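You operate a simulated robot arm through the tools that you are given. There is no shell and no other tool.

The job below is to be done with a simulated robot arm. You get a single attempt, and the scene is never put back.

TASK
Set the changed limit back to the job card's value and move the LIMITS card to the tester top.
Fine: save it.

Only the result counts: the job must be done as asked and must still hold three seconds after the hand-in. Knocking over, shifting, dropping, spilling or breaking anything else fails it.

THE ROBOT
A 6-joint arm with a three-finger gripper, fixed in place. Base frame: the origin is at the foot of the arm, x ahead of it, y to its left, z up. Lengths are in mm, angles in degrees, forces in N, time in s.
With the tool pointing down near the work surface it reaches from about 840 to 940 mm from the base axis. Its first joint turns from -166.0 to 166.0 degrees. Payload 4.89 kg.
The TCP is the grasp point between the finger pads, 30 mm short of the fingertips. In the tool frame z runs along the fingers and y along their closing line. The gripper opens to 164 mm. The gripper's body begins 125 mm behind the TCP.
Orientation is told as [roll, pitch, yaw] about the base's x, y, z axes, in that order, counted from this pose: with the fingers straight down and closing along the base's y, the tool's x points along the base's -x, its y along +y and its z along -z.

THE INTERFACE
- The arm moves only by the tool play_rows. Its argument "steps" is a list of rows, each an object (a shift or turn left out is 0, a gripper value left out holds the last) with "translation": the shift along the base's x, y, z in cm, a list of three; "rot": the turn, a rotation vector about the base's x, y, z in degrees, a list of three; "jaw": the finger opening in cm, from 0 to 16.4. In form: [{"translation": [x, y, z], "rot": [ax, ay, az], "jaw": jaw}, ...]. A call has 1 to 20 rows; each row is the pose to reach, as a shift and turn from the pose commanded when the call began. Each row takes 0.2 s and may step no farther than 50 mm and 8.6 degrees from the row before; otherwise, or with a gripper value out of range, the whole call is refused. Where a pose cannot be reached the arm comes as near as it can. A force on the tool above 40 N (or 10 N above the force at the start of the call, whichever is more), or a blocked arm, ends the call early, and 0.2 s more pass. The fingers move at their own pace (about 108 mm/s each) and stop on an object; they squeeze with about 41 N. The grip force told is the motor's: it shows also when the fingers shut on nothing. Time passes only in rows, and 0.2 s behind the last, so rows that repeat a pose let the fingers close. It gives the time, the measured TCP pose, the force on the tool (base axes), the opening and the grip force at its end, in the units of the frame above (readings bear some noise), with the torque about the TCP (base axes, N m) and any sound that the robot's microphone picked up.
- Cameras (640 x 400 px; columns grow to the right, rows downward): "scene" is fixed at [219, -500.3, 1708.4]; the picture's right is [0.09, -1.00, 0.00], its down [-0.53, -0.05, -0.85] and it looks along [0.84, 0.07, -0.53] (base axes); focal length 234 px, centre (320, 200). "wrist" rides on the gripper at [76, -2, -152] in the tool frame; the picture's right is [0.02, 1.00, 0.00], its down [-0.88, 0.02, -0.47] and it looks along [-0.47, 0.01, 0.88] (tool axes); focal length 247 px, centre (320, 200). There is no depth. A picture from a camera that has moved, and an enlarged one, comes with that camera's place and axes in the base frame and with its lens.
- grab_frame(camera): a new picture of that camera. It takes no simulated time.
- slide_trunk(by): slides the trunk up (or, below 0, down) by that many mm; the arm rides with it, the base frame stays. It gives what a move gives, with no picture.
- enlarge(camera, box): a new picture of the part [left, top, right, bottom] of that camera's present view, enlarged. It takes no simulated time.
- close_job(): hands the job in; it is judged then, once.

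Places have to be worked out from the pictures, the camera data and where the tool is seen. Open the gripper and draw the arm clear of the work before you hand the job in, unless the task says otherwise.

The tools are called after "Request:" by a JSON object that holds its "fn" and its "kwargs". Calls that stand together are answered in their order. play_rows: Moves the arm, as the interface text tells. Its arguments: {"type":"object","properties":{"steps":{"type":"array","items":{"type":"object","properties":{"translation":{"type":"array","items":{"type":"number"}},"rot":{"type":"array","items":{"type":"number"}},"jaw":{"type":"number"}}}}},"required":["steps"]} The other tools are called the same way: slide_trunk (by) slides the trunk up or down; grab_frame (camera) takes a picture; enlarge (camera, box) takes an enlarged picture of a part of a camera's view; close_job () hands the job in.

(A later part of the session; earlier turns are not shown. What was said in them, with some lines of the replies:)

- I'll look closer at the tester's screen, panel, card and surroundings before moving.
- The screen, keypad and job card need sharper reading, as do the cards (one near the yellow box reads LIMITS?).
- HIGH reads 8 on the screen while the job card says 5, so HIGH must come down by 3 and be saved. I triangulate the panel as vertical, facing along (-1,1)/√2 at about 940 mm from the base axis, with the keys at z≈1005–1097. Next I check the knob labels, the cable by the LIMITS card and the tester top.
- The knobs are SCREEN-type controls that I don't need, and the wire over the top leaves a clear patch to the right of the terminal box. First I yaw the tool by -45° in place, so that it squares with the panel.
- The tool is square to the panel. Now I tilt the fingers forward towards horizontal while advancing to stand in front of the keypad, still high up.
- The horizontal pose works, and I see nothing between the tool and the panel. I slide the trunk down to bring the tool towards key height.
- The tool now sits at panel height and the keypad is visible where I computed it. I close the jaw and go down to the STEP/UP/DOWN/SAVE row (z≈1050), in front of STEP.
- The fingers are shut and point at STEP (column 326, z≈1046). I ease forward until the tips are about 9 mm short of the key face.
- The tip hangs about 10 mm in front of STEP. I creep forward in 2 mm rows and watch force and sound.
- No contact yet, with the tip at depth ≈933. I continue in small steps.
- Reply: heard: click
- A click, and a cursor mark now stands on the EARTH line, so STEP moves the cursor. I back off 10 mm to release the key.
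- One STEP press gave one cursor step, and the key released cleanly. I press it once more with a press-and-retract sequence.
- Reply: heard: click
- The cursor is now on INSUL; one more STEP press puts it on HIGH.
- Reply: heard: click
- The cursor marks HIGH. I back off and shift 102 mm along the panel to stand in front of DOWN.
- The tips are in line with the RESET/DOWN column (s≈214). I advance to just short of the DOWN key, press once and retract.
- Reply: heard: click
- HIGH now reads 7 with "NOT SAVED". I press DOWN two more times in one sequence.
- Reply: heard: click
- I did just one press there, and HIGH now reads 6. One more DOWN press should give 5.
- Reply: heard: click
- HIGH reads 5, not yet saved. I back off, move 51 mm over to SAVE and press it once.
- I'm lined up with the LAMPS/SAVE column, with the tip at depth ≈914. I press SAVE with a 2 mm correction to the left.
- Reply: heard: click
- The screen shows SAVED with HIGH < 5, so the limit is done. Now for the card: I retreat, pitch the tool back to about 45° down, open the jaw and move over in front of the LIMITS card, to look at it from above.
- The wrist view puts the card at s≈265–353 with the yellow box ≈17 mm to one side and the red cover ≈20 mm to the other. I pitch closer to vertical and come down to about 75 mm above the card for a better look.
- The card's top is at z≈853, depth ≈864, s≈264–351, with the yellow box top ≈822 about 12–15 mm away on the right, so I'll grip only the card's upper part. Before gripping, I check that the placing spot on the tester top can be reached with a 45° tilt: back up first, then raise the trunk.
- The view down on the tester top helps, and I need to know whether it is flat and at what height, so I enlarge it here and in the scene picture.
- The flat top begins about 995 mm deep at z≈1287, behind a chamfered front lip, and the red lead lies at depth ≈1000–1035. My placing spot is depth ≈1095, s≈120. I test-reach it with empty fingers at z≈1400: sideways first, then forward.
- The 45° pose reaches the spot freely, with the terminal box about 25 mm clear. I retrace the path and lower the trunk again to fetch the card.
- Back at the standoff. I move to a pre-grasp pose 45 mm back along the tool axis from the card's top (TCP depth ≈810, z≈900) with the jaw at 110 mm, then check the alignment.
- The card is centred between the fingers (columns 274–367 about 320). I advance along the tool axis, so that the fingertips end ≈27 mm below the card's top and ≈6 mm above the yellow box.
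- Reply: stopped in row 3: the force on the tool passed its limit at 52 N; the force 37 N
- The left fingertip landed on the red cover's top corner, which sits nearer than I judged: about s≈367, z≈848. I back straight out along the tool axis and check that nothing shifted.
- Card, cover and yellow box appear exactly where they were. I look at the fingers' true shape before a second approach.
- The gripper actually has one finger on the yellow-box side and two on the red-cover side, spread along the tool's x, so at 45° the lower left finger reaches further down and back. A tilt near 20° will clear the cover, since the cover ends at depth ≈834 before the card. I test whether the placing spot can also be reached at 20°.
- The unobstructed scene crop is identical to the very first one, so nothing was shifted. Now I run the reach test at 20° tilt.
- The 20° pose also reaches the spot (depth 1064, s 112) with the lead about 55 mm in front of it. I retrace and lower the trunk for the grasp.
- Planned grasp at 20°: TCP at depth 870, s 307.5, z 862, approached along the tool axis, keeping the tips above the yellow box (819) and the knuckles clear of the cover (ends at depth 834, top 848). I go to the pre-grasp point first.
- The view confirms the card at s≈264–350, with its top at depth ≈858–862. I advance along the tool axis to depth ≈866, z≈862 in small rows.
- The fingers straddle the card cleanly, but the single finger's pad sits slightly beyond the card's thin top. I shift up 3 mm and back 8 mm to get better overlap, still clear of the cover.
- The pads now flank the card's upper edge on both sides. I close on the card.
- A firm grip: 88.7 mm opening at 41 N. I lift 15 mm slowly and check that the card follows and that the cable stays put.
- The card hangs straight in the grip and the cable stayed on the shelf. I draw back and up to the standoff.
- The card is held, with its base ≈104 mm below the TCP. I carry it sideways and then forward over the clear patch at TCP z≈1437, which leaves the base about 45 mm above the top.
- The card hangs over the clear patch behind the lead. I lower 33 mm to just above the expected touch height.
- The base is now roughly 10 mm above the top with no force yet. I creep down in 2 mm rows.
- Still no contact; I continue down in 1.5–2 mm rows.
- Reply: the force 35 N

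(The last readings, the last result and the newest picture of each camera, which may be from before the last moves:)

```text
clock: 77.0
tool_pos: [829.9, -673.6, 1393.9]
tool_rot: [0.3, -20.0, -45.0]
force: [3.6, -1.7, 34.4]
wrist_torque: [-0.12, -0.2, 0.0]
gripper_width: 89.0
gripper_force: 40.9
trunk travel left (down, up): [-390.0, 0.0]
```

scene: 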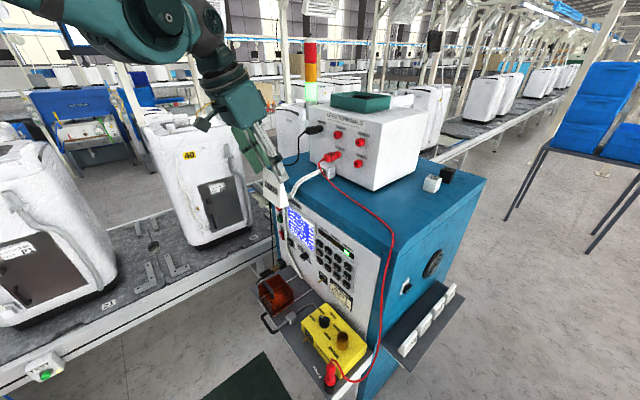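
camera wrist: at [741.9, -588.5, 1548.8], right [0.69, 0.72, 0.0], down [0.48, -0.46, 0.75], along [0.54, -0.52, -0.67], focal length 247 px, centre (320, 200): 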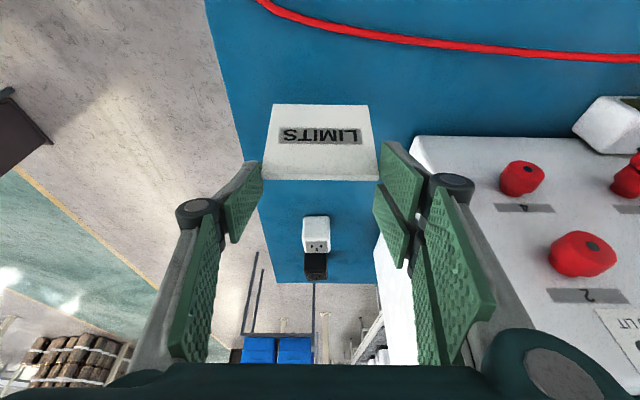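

The card's base has touched down (34 N). I ease up 2–3 mm to take the load off before releasing.

Request:
{"fn": "play_rows", "kwargs": {"steps": [{"translation": [0, 0, 0.15]}, {"translation": [0, 0, 0.25]}, {"translation": [0, 0, 0.25]}]}}

Request:
{"fn": "enlarge", "kwargs": {"camera": "scene", "box": [370, 150, 450, 230]}}

Request:
{"fn": "enlarge", "kwargs": {"camera": "wrist", "box": [220, 60, 420, 220]}}

```text
clock: 77.8
tool_pos: [829.5, -674.0, 1394.3]
tool_rot: [0.3, -19.9, -45.1]
force: [0.0, 0.7, 10.9]
wrist_torque: [0.16, 0.11, 0.0]
gripper_width: 88.8
gripper_force: 41.0
trunk travel left (down, up): [-390.0, 0.0]
```

```text
5.00 times, centred on (410, 190) of scene
camera zoom: at [219.0, -500.3, 1708.4], right [0.09, -1.0, 0.0], down [-0.53, -0.05, -0.85], along [0.84, 0.07, -0.53], focal length 1168 px, centre (-130, 250)
```

zoom: 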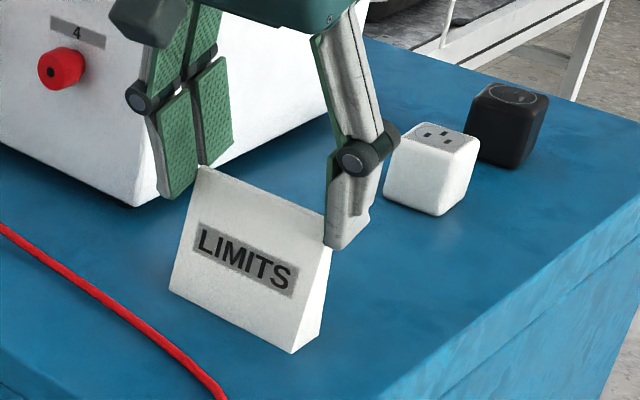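

```text
2.50 times, centred on (320, 140) of wrist
camera zoom: at [739.6, -588.2, 1510.1], right [0.69, 0.72, 0.0], down [0.48, -0.46, 0.75], along [0.54, -0.52, -0.67], focal length 617 px, centre (320, 350)
```

zoom: 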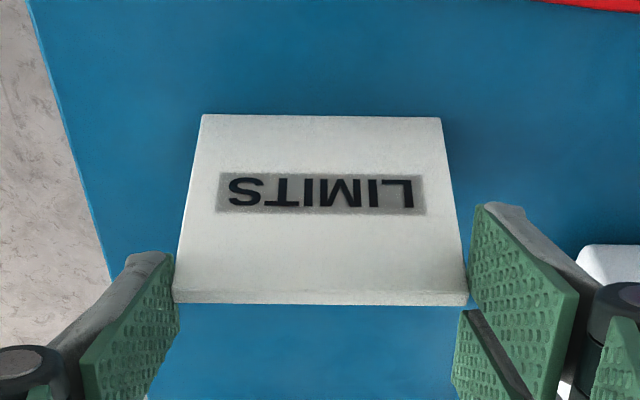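

The card stands flat with a light residual load. I raise 1 mm more and open the fingers gradually by about 8 mm each side.

Request:
{"fn": "play_rows", "kwargs": {"steps": [{"translation": [0, 0, 0.08], "jaw": 8.6}, {"translation": [0, 0, 0.08], "jaw": 9.0}, {"translation": [0, 0, 0.08], "jaw": 9.4}, {"translation": [0, 0, 0.08], "jaw": 10}, {"translation": [0, 0, 0.08], "jaw": 10.6}, {"translation": [0, 0, 0.08], "jaw": 10.6}]}}

Request:
{"fn": "enlarge", "kwargs": {"camera": "scene", "box": [370, 150, 450, 230]}}

Request:
{"fn": "enlarge", "kwargs": {"camera": "wrist", "box": [220, 60, 420, 220]}}

```text
clock: 79.2
tool_pos: [829.4, -675.4, 1395.6]
tool_rot: [0.1, -19.9, -45.0]
force: [-0.9, 0.1, -0.6]
wrist_torque: [0.02, 0.03, 0.0]
gripper_width: 106.2
gripper_force: 0.0
trunk travel left (down, up): [-390.0, 0.0]
```

```text
5.00 times, centred on (410, 190) of scene
camera zoom: at [219.0, -500.3, 1708.4], right [0.09, -1.0, 0.0], down [-0.53, -0.05, -0.85], along [0.84, 0.07, -0.53], focal length 1168 px, centre (-130, 250)
```

zoom: 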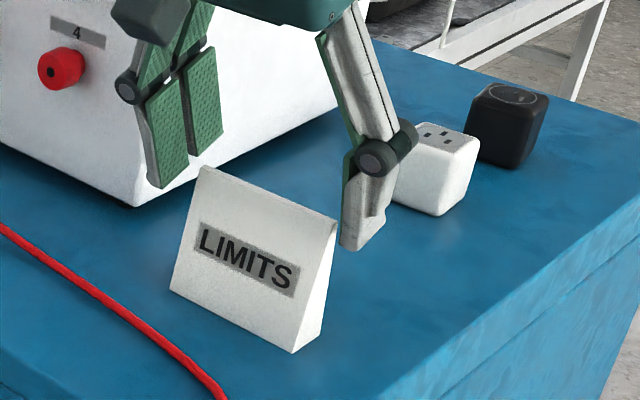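

```text
2.50 times, centred on (320, 140) of wrist
camera zoom: at [740.0, -589.0, 1511.2], right [0.69, 0.72, 0.0], down [0.48, -0.46, 0.75], along [0.54, -0.52, -0.67], focal length 617 px, centre (320, 350)
```

zoom: 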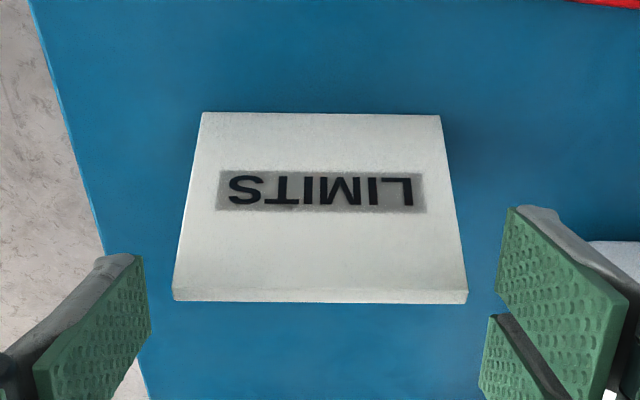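

The card stands upright on the tester top and both fingers are clear of it. I lift straight up along the tool axis, then withdraw backwards to a spot well away from the work.

Request:
{"fn": "play_rows", "kwargs": {"steps": [{"translation": [-0.3, 0.3, 1.2]}, {"translation": [-0.8, 0.8, 3]}, {"translation": [-1.5, 1.5, 5.5]}, {"translation": [-2.8, 2.8, 8.5]}, {"translation": [-5.5, 5.5, 10]}, {"translation": [-8.5, 8.5, 11]}, {"translation": [-11.5, 11.5, 12]}, {"translation": [-14.5, 14.5, 12]}, {"translation": [-17.5, 17.5, 12]}, {"translation": [-20.5, 20.5, 12]}, {"translation": [-23.5, 23.5, 12]}, {"translation": [-20.3, 26.7, 12]}, {"translation": [-17.1, 29.9, 12]}, {"translation": [-13.9, 33.1, 12]}, {"translation": [-13.9, 33.1, 12]}]}}

Request:
{"fn": "grab_frame", "kwargs": {"camera": "scene"}}

Request:
{"fn": "enlarge", "kwargs": {"camera": "scene", "box": [255, 190, 355, 340]}}

Request:
{"fn": "enlarge", "kwargs": {"camera": "scene", "box": [340, 130, 500, 250]}}

Request:
{"fn": "enlarge", "kwargs": {"camera": "scene", "box": [280, 200, 350, 260]}}

```text
clock: 82.3
tool_pos: [691.8, -343.6, 1512.0]
tool_rot: [0.2, -20.0, -45.0]
force: [1.2, 0.9, -0.1]
wrist_torque: [-0.1, 0.07, -0.02]
gripper_width: 106.0
gripper_force: 0.1
trunk travel left (down, up): [-390.0, 0.0]
```

```text
taken
```

scene: 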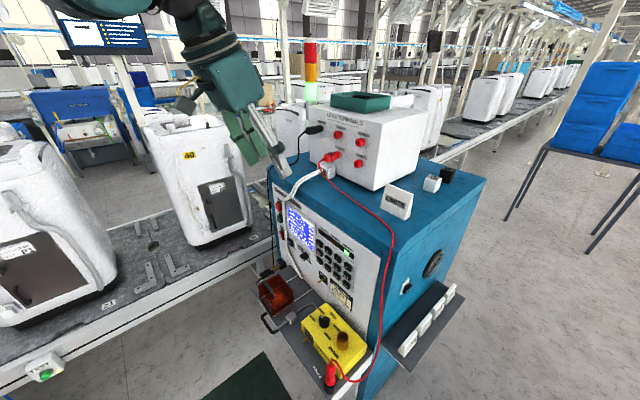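

```text
2.67 times, centred on (305, 265) of scene
camera zoom: at [219.0, -500.3, 1708.4], right [0.09, -1.0, 0.0], down [-0.53, -0.05, -0.85], along [0.84, 0.07, -0.53], focal length 623 px, centre (360, 27)
```

zoom: 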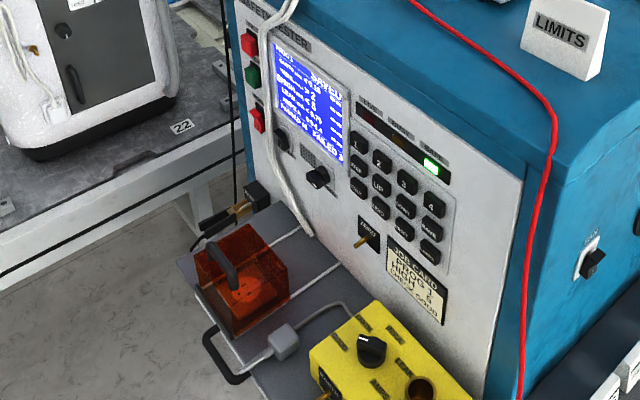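

```text
3.33 times, centred on (420, 190) of scene
camera zoom: at [219.0, -500.3, 1708.4], right [0.09, -1.0, 0.0], down [-0.53, -0.05, -0.85], along [0.84, 0.07, -0.53], focal length 779 px, centre (-13, 233)
```

zoom: 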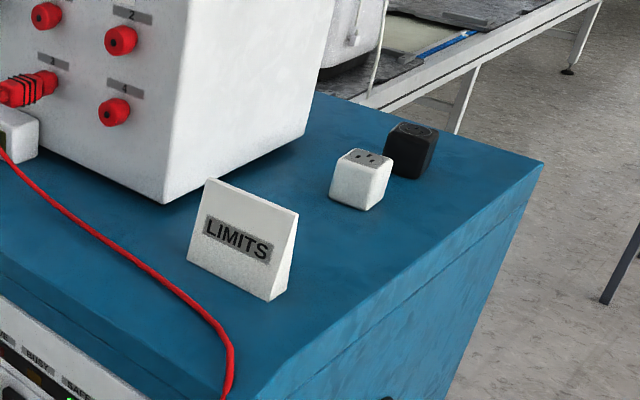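

```text
6.67 times, centred on (315, 230) of scene
camera zoom: at [219.0, -500.3, 1708.4], right [0.09, -1.0, 0.0], down [-0.53, -0.05, -0.85], along [0.84, 0.07, -0.53], focal length 1557 px, centre (353, 0)
```

zoom: 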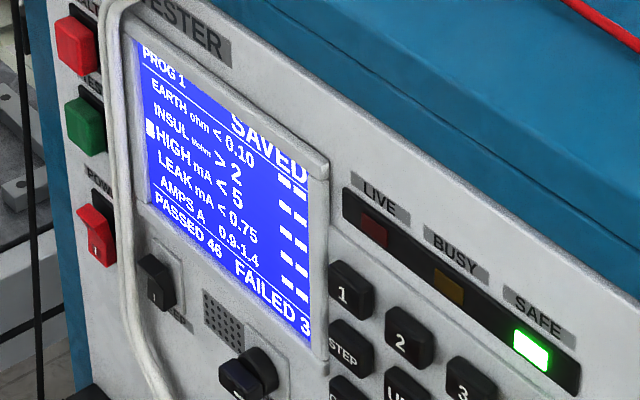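

The screen shows HIGH < 5 SAVED, the LIMITS card stands on the tester top, nothing else has moved, and the arm is clear with the gripper open. I hand the job in.

Request:
{"fn": "close_job", "kwargs": {}}

```text
The job is handed in.
```

The HIGH limit is back to 5 mA, the job card's value. It had been changed to 8. It is saved, and the tester screen reads SAVED. The LIMITS card now stands upright on the tester top, in the clear area to the right of the lead terminals box.

On my first try at the card, a fingertip pressed on the red test-socket cover with about 52 N before the arm stopped. I backed off and compared pictures from before and after. The cover, the yellow check box and the cables had not moved.

The job is handed in with the gripper open and the arm clear of the work. The hand-in gave no verdict.
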